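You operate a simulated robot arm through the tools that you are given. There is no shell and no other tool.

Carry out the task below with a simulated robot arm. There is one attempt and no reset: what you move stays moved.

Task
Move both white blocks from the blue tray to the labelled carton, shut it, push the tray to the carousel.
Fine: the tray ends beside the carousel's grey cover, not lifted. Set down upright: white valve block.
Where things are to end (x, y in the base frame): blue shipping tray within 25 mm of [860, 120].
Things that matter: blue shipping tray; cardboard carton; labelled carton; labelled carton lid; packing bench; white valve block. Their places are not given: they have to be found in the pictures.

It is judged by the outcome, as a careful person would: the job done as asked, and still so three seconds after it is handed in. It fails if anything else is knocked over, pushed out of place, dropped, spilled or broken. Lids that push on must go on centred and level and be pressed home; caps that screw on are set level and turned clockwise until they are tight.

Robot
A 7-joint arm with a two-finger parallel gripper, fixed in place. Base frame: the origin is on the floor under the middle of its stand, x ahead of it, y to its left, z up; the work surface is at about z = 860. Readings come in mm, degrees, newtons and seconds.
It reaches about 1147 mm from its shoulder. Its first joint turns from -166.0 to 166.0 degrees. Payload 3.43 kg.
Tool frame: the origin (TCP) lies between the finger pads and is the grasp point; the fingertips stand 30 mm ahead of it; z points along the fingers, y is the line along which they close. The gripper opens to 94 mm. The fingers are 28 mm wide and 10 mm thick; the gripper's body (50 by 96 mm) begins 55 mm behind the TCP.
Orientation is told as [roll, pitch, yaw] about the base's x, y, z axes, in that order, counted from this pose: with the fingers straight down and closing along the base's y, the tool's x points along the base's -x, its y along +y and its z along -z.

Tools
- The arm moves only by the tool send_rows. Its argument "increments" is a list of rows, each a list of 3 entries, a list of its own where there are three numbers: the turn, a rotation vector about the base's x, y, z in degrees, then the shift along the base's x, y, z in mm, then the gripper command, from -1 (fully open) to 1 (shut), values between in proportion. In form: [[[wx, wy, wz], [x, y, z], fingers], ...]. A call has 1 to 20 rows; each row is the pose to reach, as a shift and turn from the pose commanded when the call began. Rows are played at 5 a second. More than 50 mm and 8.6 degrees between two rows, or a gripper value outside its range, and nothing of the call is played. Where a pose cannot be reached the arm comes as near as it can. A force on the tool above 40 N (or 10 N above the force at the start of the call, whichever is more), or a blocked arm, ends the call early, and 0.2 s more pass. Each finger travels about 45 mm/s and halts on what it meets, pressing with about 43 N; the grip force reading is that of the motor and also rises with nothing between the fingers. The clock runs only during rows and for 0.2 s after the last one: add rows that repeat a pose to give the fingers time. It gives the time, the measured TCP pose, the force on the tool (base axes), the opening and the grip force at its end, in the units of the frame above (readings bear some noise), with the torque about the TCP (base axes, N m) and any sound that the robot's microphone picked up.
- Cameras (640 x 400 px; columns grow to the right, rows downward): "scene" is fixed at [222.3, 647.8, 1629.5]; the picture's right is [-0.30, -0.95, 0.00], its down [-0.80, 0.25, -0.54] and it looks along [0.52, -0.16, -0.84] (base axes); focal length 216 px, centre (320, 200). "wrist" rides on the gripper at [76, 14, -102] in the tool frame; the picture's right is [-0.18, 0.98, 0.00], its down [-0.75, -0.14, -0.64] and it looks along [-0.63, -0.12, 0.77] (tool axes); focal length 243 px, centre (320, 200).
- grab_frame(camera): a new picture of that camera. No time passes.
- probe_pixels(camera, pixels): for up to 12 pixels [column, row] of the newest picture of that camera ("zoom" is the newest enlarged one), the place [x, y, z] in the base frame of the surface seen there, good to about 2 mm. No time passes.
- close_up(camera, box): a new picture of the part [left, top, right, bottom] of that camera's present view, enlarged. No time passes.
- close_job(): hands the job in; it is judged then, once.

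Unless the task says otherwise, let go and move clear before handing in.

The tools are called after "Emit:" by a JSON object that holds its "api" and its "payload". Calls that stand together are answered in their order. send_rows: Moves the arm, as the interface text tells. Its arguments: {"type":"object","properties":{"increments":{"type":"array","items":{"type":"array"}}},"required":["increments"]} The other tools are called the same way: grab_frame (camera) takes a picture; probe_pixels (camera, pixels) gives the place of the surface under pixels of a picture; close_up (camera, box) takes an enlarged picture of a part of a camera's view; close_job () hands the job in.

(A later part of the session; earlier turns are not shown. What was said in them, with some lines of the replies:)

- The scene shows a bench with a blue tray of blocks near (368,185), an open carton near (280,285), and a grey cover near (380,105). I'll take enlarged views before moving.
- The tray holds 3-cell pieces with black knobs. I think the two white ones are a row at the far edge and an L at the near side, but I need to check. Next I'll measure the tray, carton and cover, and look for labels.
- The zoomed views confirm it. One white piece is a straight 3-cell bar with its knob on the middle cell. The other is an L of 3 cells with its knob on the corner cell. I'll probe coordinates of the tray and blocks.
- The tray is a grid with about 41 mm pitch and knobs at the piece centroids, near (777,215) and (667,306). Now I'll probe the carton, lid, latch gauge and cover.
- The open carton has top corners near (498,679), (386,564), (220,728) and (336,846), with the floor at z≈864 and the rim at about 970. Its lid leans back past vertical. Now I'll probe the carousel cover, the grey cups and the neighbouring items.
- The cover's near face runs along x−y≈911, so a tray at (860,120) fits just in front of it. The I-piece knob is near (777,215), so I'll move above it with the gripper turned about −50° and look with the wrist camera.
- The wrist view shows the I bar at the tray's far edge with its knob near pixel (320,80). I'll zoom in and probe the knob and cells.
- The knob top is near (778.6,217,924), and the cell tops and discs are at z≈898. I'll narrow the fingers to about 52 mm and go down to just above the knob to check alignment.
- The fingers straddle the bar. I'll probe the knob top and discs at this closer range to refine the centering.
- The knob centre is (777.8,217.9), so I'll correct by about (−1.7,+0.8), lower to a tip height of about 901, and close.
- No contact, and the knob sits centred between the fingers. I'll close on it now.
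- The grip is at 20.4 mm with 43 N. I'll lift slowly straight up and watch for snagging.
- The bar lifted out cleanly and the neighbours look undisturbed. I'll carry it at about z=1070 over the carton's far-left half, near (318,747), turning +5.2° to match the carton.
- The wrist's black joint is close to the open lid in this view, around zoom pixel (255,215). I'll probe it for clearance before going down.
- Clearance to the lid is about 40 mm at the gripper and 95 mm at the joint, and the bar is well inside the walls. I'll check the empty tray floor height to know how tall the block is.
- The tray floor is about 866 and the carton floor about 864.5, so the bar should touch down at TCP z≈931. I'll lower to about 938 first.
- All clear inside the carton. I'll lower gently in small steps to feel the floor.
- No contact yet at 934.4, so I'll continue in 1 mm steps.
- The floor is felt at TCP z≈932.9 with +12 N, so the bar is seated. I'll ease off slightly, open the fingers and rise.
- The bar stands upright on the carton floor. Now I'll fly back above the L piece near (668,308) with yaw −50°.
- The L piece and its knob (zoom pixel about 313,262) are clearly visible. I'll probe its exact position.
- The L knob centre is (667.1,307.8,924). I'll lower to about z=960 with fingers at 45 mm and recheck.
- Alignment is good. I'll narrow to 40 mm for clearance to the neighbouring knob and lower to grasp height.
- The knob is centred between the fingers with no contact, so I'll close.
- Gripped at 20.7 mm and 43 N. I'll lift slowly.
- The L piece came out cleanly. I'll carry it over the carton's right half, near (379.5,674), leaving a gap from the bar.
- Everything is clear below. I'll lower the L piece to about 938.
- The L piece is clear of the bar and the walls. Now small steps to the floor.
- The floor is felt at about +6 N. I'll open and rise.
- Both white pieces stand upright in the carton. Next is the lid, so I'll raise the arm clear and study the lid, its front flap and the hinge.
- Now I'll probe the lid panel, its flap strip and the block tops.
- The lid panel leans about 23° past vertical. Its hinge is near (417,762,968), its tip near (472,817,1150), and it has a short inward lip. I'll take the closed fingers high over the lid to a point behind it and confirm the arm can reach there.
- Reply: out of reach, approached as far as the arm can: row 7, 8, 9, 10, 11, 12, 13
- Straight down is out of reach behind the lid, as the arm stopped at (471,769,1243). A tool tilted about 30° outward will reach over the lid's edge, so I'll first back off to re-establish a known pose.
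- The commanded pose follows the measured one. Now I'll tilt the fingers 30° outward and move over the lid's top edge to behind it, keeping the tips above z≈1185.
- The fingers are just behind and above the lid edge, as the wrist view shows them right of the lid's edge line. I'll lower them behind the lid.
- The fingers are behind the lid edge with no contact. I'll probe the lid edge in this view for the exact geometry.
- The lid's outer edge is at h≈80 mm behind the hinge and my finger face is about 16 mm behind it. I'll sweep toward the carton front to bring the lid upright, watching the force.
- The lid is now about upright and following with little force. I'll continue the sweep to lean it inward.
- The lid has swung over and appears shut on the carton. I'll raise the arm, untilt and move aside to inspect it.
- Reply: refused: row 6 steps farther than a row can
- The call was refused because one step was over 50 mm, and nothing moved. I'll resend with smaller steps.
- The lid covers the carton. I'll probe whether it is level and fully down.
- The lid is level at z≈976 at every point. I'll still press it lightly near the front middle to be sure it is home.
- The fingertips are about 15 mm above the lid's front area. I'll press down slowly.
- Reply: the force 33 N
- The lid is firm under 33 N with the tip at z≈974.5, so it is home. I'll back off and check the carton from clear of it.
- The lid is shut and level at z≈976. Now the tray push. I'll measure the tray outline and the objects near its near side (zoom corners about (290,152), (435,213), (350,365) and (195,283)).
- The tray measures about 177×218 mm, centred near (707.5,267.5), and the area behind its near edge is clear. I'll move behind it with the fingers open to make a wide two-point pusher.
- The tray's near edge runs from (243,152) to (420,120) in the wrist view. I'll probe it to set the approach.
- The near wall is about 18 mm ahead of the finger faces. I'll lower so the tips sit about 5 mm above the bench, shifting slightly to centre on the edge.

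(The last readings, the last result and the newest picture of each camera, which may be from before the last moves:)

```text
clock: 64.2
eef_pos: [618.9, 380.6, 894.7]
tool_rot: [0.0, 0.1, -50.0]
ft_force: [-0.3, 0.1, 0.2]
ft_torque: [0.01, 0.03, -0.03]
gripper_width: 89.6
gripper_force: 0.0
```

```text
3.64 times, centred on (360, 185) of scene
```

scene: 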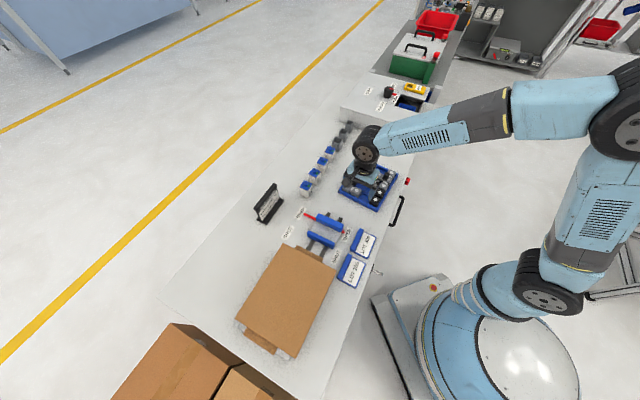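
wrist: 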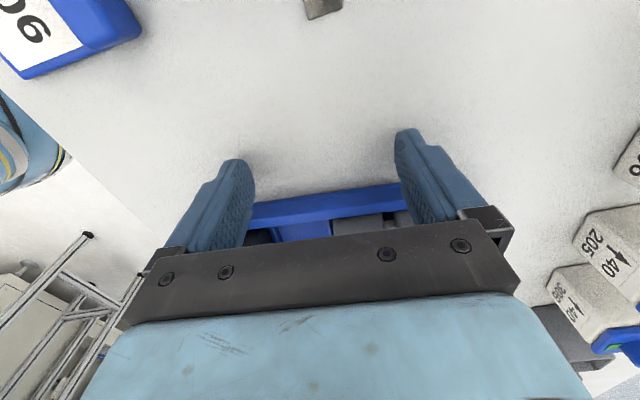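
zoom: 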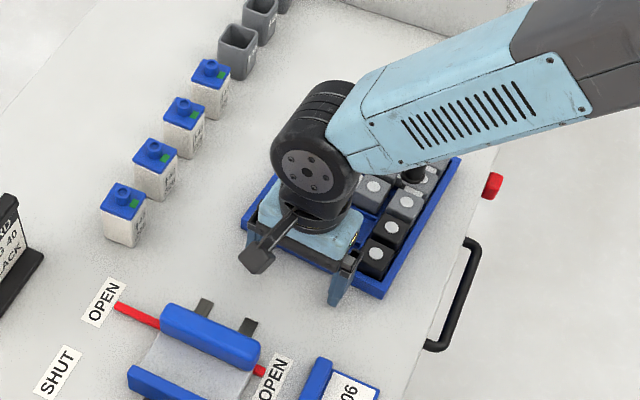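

The fingertips are behind the wall with no contact, and the gripper body clears the knobs by about 25 mm. I'll start with a slow 37 mm push and check that the tray follows squarely.

Emit:
{"api": "send_rows", "payload": {"increments": [[[0, 0, 0], [3.2, -3.8, 0], -0.9], [[0, 0, 0], [6.4, -7.7, 0], -0.9], [[0, 0, 0], [9, -10.8, 0], -0.9], [[0, 0, 0], [10.9, -13.1, 0], -0.9], [[0, 0, 0], [12.8, -15.4, 0], -0.9], [[0, 0, 0], [15.4, -18.4, 0], -0.9], [[0, 0, 0], [17.9, -21.5, 0], -0.9], [[0, 0, 0], [20.5, -24.6, 0], -0.9], [[0, 0, 0], [23.7, -28.4, 0], -0.9]]}}

Emit:
{"api": "grab_frame", "payload": {"camera": "wrist"}}

Emit:
{"api": "close_up", "payload": {"camera": "scene", "box": [320, 120, 420, 220]}}

```text
clock: 66.2
eef_pos: [642.7, 352.3, 895.1]
tool_rot: [-0.1, -0.1, -50.1]
ft_force: [-2.8, 3.8, 1.1]
ft_torque: [0.01, 0.09, -0.12]
gripper_width: 89.4
gripper_force: 0.1
```

```text
taken
```

wrist: 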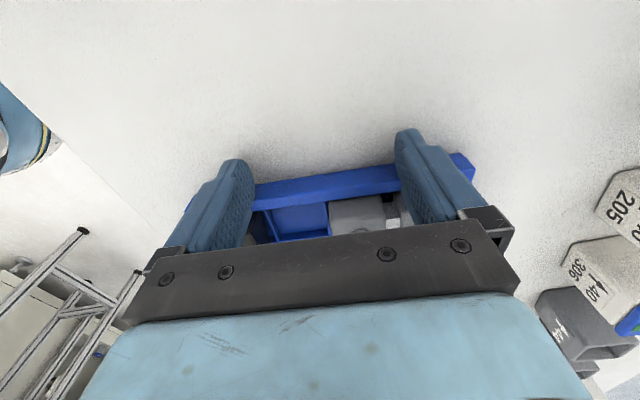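

```text
4.00 times, centred on (370, 170) of scene
```

zoom: 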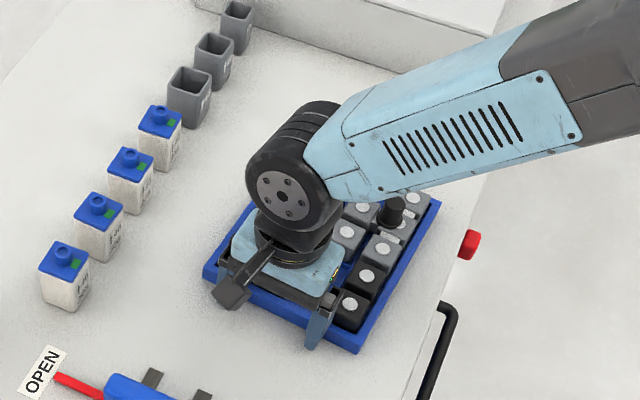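

The tray is moving squarely with about 5 N of push. I'll probe the edge to refine the tray pose before continuing.

Emit:
{"api": "probe_pixels", "payload": {"camera": "wrist", "pixels": [[262, 186], [300, 180], [340, 174], [380, 169], [468, 158], [187, 203], [290, 195], [350, 183]]}}

Emit:
{"api": "probe_pixels", "payload": {"camera": "scene", "pixels": [[399, 171], [380, 207], [321, 187], [372, 205], [390, 190], [397, 176], [331, 172], [407, 165]]}}

Emit:
{"api": "close_up", "payload": {"camera": "scene", "box": [310, 140, 410, 220]}}

```text
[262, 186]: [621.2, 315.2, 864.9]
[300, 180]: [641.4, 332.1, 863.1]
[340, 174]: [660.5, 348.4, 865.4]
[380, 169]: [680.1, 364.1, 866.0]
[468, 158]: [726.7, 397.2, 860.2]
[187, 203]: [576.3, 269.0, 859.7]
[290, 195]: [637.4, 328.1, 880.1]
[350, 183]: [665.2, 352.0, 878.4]
```

```text
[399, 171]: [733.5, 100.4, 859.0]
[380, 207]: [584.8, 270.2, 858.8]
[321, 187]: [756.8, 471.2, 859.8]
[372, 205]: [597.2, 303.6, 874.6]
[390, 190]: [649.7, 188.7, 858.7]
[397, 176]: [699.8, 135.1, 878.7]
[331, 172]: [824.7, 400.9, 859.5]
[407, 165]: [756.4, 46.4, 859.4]
```

```text
5.00 times, centred on (360, 180) of scene
```

zoom: 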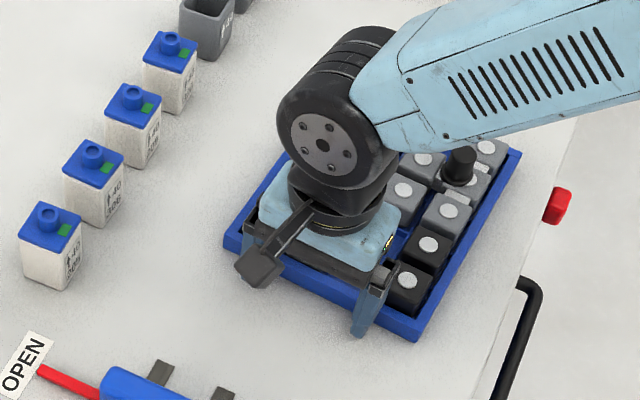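

The near wall is in contact with the fingers, with a 14 mm offset from the TCP as expected. I'll probe the visible tray corners for its centre.

Emit:
{"api": "probe_pixels", "payload": {"camera": "zoom", "pixels": [[228, 240], [414, 333], [516, 155], [408, 281], [428, 245], [449, 211], [487, 148], [423, 159], [404, 190]]}}

```text
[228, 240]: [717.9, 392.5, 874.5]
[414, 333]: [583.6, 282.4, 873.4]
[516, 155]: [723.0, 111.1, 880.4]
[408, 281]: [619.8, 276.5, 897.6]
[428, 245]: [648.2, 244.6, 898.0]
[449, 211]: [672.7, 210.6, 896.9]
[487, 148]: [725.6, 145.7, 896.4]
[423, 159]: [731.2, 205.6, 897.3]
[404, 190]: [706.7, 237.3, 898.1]
```

The tray centre is now about (720,253). I'll push it about 80% of the way while turning 5° so it lines up with the cover, then re-measure.

Emit:
{"api": "send_rows", "payload": {"increments": [[[0, 0, 0.32], [6.3, -6.93, 0], -0.9], [[0, 0, 0.64], [12.61, -13.86, 0], -0.9], [[0, 0, 0.96], [18.92, -20.8, 0], -0.9], [[0, 0, 1.28], [25.22, -27.74, 0], -0.9], [[0, 0, 1.6], [31.54, -34.68, 0], -0.9], [[0, 0, 1.91], [37.85, -41.63, 0], -0.9], [[0, 0, 2.23], [44.17, -48.58, 0], -0.9], [[0, 0, 2.55], [50.48, -55.53, 0], -0.9], [[0, 0, 2.87], [56.81, -62.48, 0], -0.9], [[0, 0, 3.19], [63.13, -69.44, 0], -0.9], [[0, 0, 3.51], [69.46, -76.4, 0], -0.9], [[0, 0, 3.83], [75.78, -83.36, 0], -0.9], [[0, 0, 4.15], [82.12, -90.33, 0], -0.9], [[0, 0, 4.47], [88.45, -97.3, 0], -0.9], [[0, 0, 4.79], [94.79, -104.27, 0], -0.9], [[0, 0, 5.1], [101.12, -111.25, 0], -0.9]]}}

Emit:
{"api": "grab_frame", "payload": {"camera": "wrist"}}

Emit:
{"api": "grab_frame", "payload": {"camera": "scene"}}

Emit:
{"api": "close_up", "payload": {"camera": "scene", "box": [330, 90, 430, 190]}}

```text
clock: 69.6
eef_pos: [742.9, 238.8, 894.0]
tool_rot: [-0.1, 0.0, -45.0]
ft_force: [-1.5, 0.5, -0.2]
ft_torque: [-0.02, 0.02, -0.07]
gripper_width: 89.5
gripper_force: 0.1
```

```text
taken
```

wrist: 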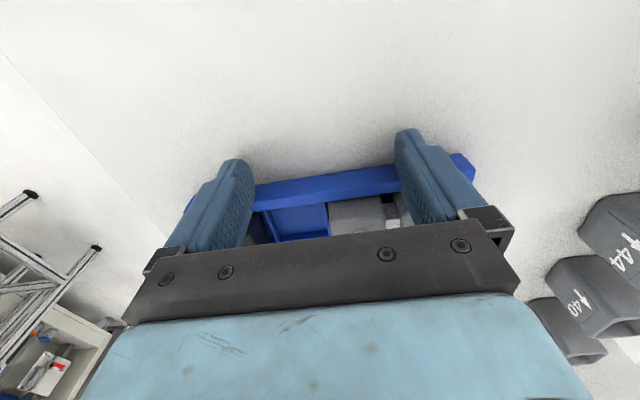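

```text
taken
```

scene: 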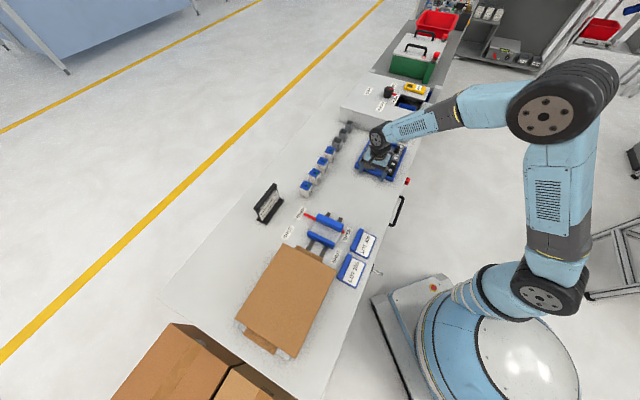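

```text
4.00 times, centred on (380, 140) of scene
```

zoom: 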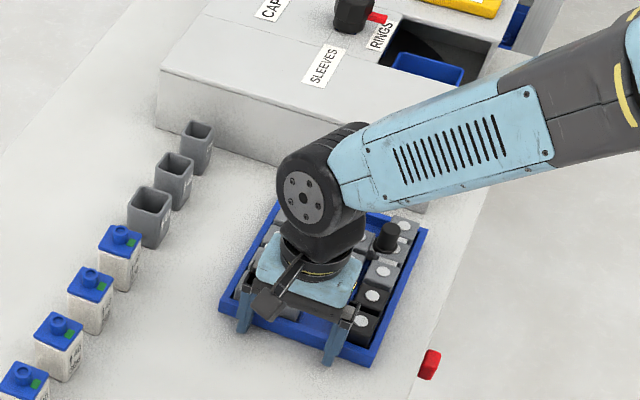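

The tray kept the same pose relative to the fingers and is approaching the cover. I'll probe its corners and cells.

Emit:
{"api": "probe_pixels", "payload": {"camera": "zoom", "pixels": [[280, 206], [425, 232], [370, 362], [222, 306], [404, 226], [383, 270], [372, 295], [361, 320], [424, 212], [415, 205], [290, 170], [240, 155]]}}

Emit:
{"api": "probe_pixels", "payload": {"camera": "wrist", "pixels": [[262, 186], [300, 180], [340, 174], [380, 169], [466, 156], [187, 203]]}}

```text
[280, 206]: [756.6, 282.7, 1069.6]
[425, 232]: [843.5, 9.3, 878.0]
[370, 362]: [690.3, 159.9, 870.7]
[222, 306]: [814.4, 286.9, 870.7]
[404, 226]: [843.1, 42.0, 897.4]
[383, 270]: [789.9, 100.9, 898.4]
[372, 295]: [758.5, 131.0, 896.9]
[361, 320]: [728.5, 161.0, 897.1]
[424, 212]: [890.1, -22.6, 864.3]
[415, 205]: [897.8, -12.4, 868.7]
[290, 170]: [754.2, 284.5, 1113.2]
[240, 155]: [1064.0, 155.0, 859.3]
```

```text
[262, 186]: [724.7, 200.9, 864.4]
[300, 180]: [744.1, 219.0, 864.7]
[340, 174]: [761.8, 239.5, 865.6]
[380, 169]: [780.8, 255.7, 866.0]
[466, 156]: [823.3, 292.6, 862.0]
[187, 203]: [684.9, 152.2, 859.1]
```

The tray centre is now about (829.5,147), aligned at 45° with the cover face (x−y≈911). I'll push the last 38 mm straight, leaving about 15 mm to the cover.

Emit:
{"api": "send_rows", "payload": {"increments": [[[0, 0, 0], [3.5, -3.5, 0], -0.9], [[0, 0, 0], [8, -8, 0], -0.9], [[0, 0, 0], [13, -13, 0], -0.9], [[0, 0, 0], [18, -18, 0], -0.9], [[0, 0, 0], [22, -22, 0], -0.9], [[0, 0, 0], [25, -25, 0], -0.9], [[0, 0, 0], [26.9, -26.9, 0], -0.9], [[0, 0, 0], [26.9, -26.9, 0], -0.9]]}}

Emit:
{"api": "grab_frame", "payload": {"camera": "wrist"}}

Emit:
{"api": "close_up", "payload": {"camera": "scene", "box": [330, 90, 430, 190]}}

```text
clock: 71.4
eef_pos: [769.1, 214.2, 895.3]
tool_rot: [0.0, 0.0, -45.0]
ft_force: [-1.6, 2.3, 1.9]
ft_torque: [-0.01, 0.04, -0.02]
gripper_width: 89.3
gripper_force: 0.1
```

```text
taken
```

wrist: 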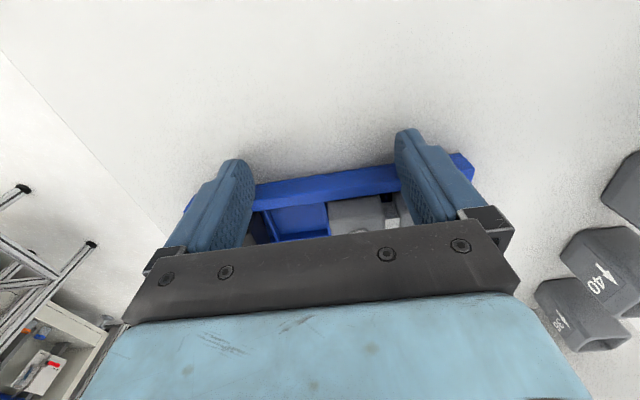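

```text
4.00 times, centred on (380, 140) of scene
```

zoom: 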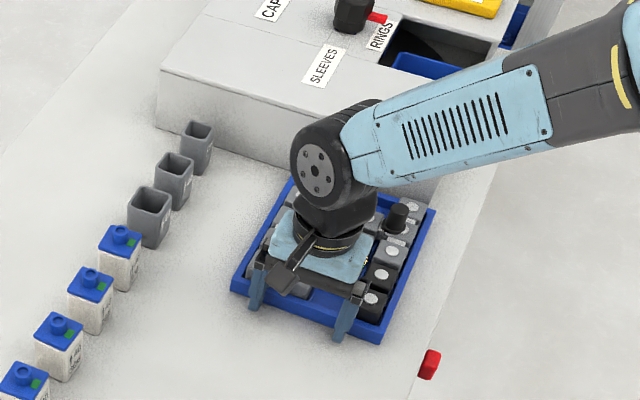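

The tray is next to the cover. I'll back the fingers off, rise and move clear to measure the result.

Emit:
{"api": "send_rows", "payload": {"increments": [[[0, 0, 0], [-4, 4, 0], -0.9], [[0, 0, 0], [-11, 11, 0], -0.9], [[0, 0, 0], [-20, 20, 0], -0.9], [[0, 0, 0], [-28, 28, 10], -0.9], [[0, 0, 0], [-32, 32, 40], -0.9], [[0, 0, 0], [-35, 35, 80], -0.9], [[0, 0, 0], [-50, 30, 120], -0.9], [[0, 0, 0], [-75, 25, 160], -0.9], [[0, 0, 0], [-105, 20, 195], -0.9], [[0, 0, 0], [-140, 15, 225], -0.9], [[0, 0, 0], [-175, 10, 255], -0.9], [[0, 0, 0], [-210, 5, 285], -0.9], [[0, 0, 0], [-245, 5, 315], -0.9], [[0, 0, 0], [-280, 5, 345], -0.9], [[0, 0, 0], [-315, 5, 375], -0.9], [[0, 0, 0], [-350, 5, 400], -0.9], [[0, 0, 0], [-385, 5, 420], -0.9], [[0, 0, 0], [-400, 5, 430], -0.9]]}}

Emit:
{"api": "grab_frame", "payload": {"camera": "scene"}}

Emit:
{"api": "close_up", "payload": {"camera": "scene", "box": [330, 90, 430, 190]}}

```text
clock: 75.2
eef_pos: [369.5, 218.3, 1325.9]
tool_rot: [0.0, 0.1, -45.0]
ft_force: [0.8, 0.9, 0.3]
ft_torque: [0.01, 0.04, -0.03]
gripper_width: 89.5
gripper_force: 0.0
```

```text
taken
```

scene: 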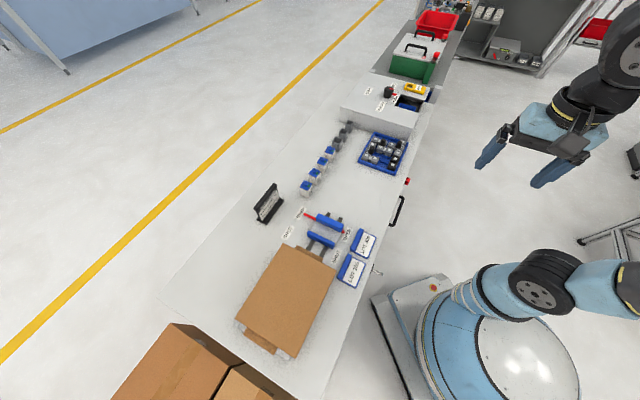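

```text
4.00 times, centred on (380, 140) of scene
```

zoom: 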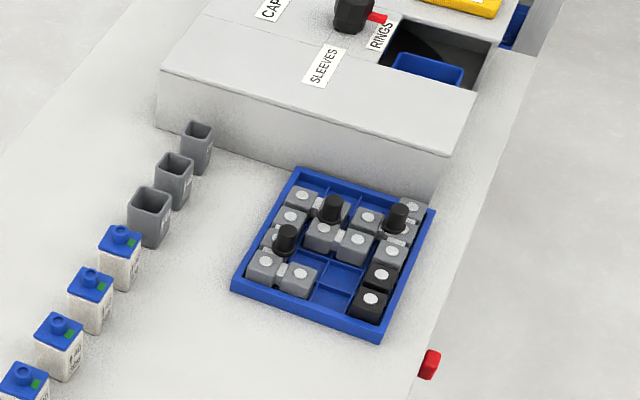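

The tray sits flat beside the cover with the remaining blocks still in place. I'll probe its corners to check its centre against (860,120).

Emit:
{"api": "probe_pixels", "payload": {"camera": "zoom", "pixels": [[298, 171], [433, 211], [381, 338], [233, 287], [303, 196], [411, 207], [371, 299], [264, 258], [357, 241], [325, 235]]}}

Emit:
{"api": "close_up", "payload": {"camera": "scene", "box": [200, 150, 400, 370]}}

```text
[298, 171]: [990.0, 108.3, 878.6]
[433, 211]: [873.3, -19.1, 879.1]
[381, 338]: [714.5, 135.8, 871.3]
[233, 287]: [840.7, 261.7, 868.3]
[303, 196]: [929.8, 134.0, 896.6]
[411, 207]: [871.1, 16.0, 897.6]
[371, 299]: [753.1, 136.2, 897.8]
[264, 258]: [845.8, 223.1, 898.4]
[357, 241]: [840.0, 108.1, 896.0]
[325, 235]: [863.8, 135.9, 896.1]
```

```text
1.82 times, centred on (300, 260) of scene
```

zoom: 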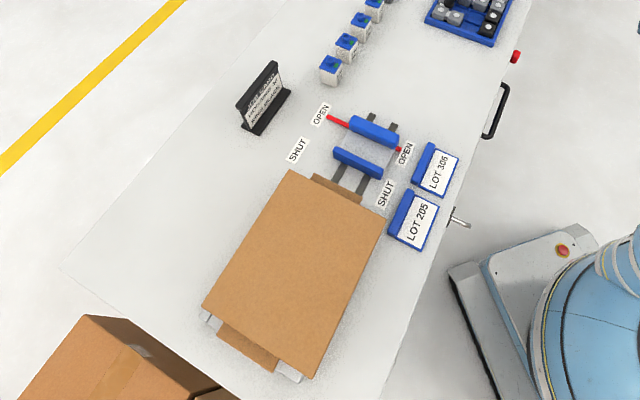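

The tray centre measures about (856,121), some 4 mm from the target. It is flat, level with the cover face, and about 13 mm off it. The carton lid is shut and level at z≈976, both white blocks were set upright inside, nothing else has moved, and the arm is clear, so I'm handing in.

Emit:
{"api": "close_job", "payload": {}}

```text
The job is handed in.
```

I finished the job and handed it in; the result of the judging hasn't come back.

- **White blocks:** both are in the labelled carton. I saw them upright on its floor before shutting the lid and haven't seen inside since.
- **Carton:** the lid is shut and level. I pressed it at the front with about 33 N and it was firm.
- **Tray:** I pushed it along the bench without lifting it. Its centre is at about (856, 121), roughly 4 mm from the target. It stands square to the carousel's grey cover, with a gap of about 13 mm.

The other blocks are still in the tray, and nothing else on the bench looked disturbed in the last pictures. The arm was clear when I handed in.
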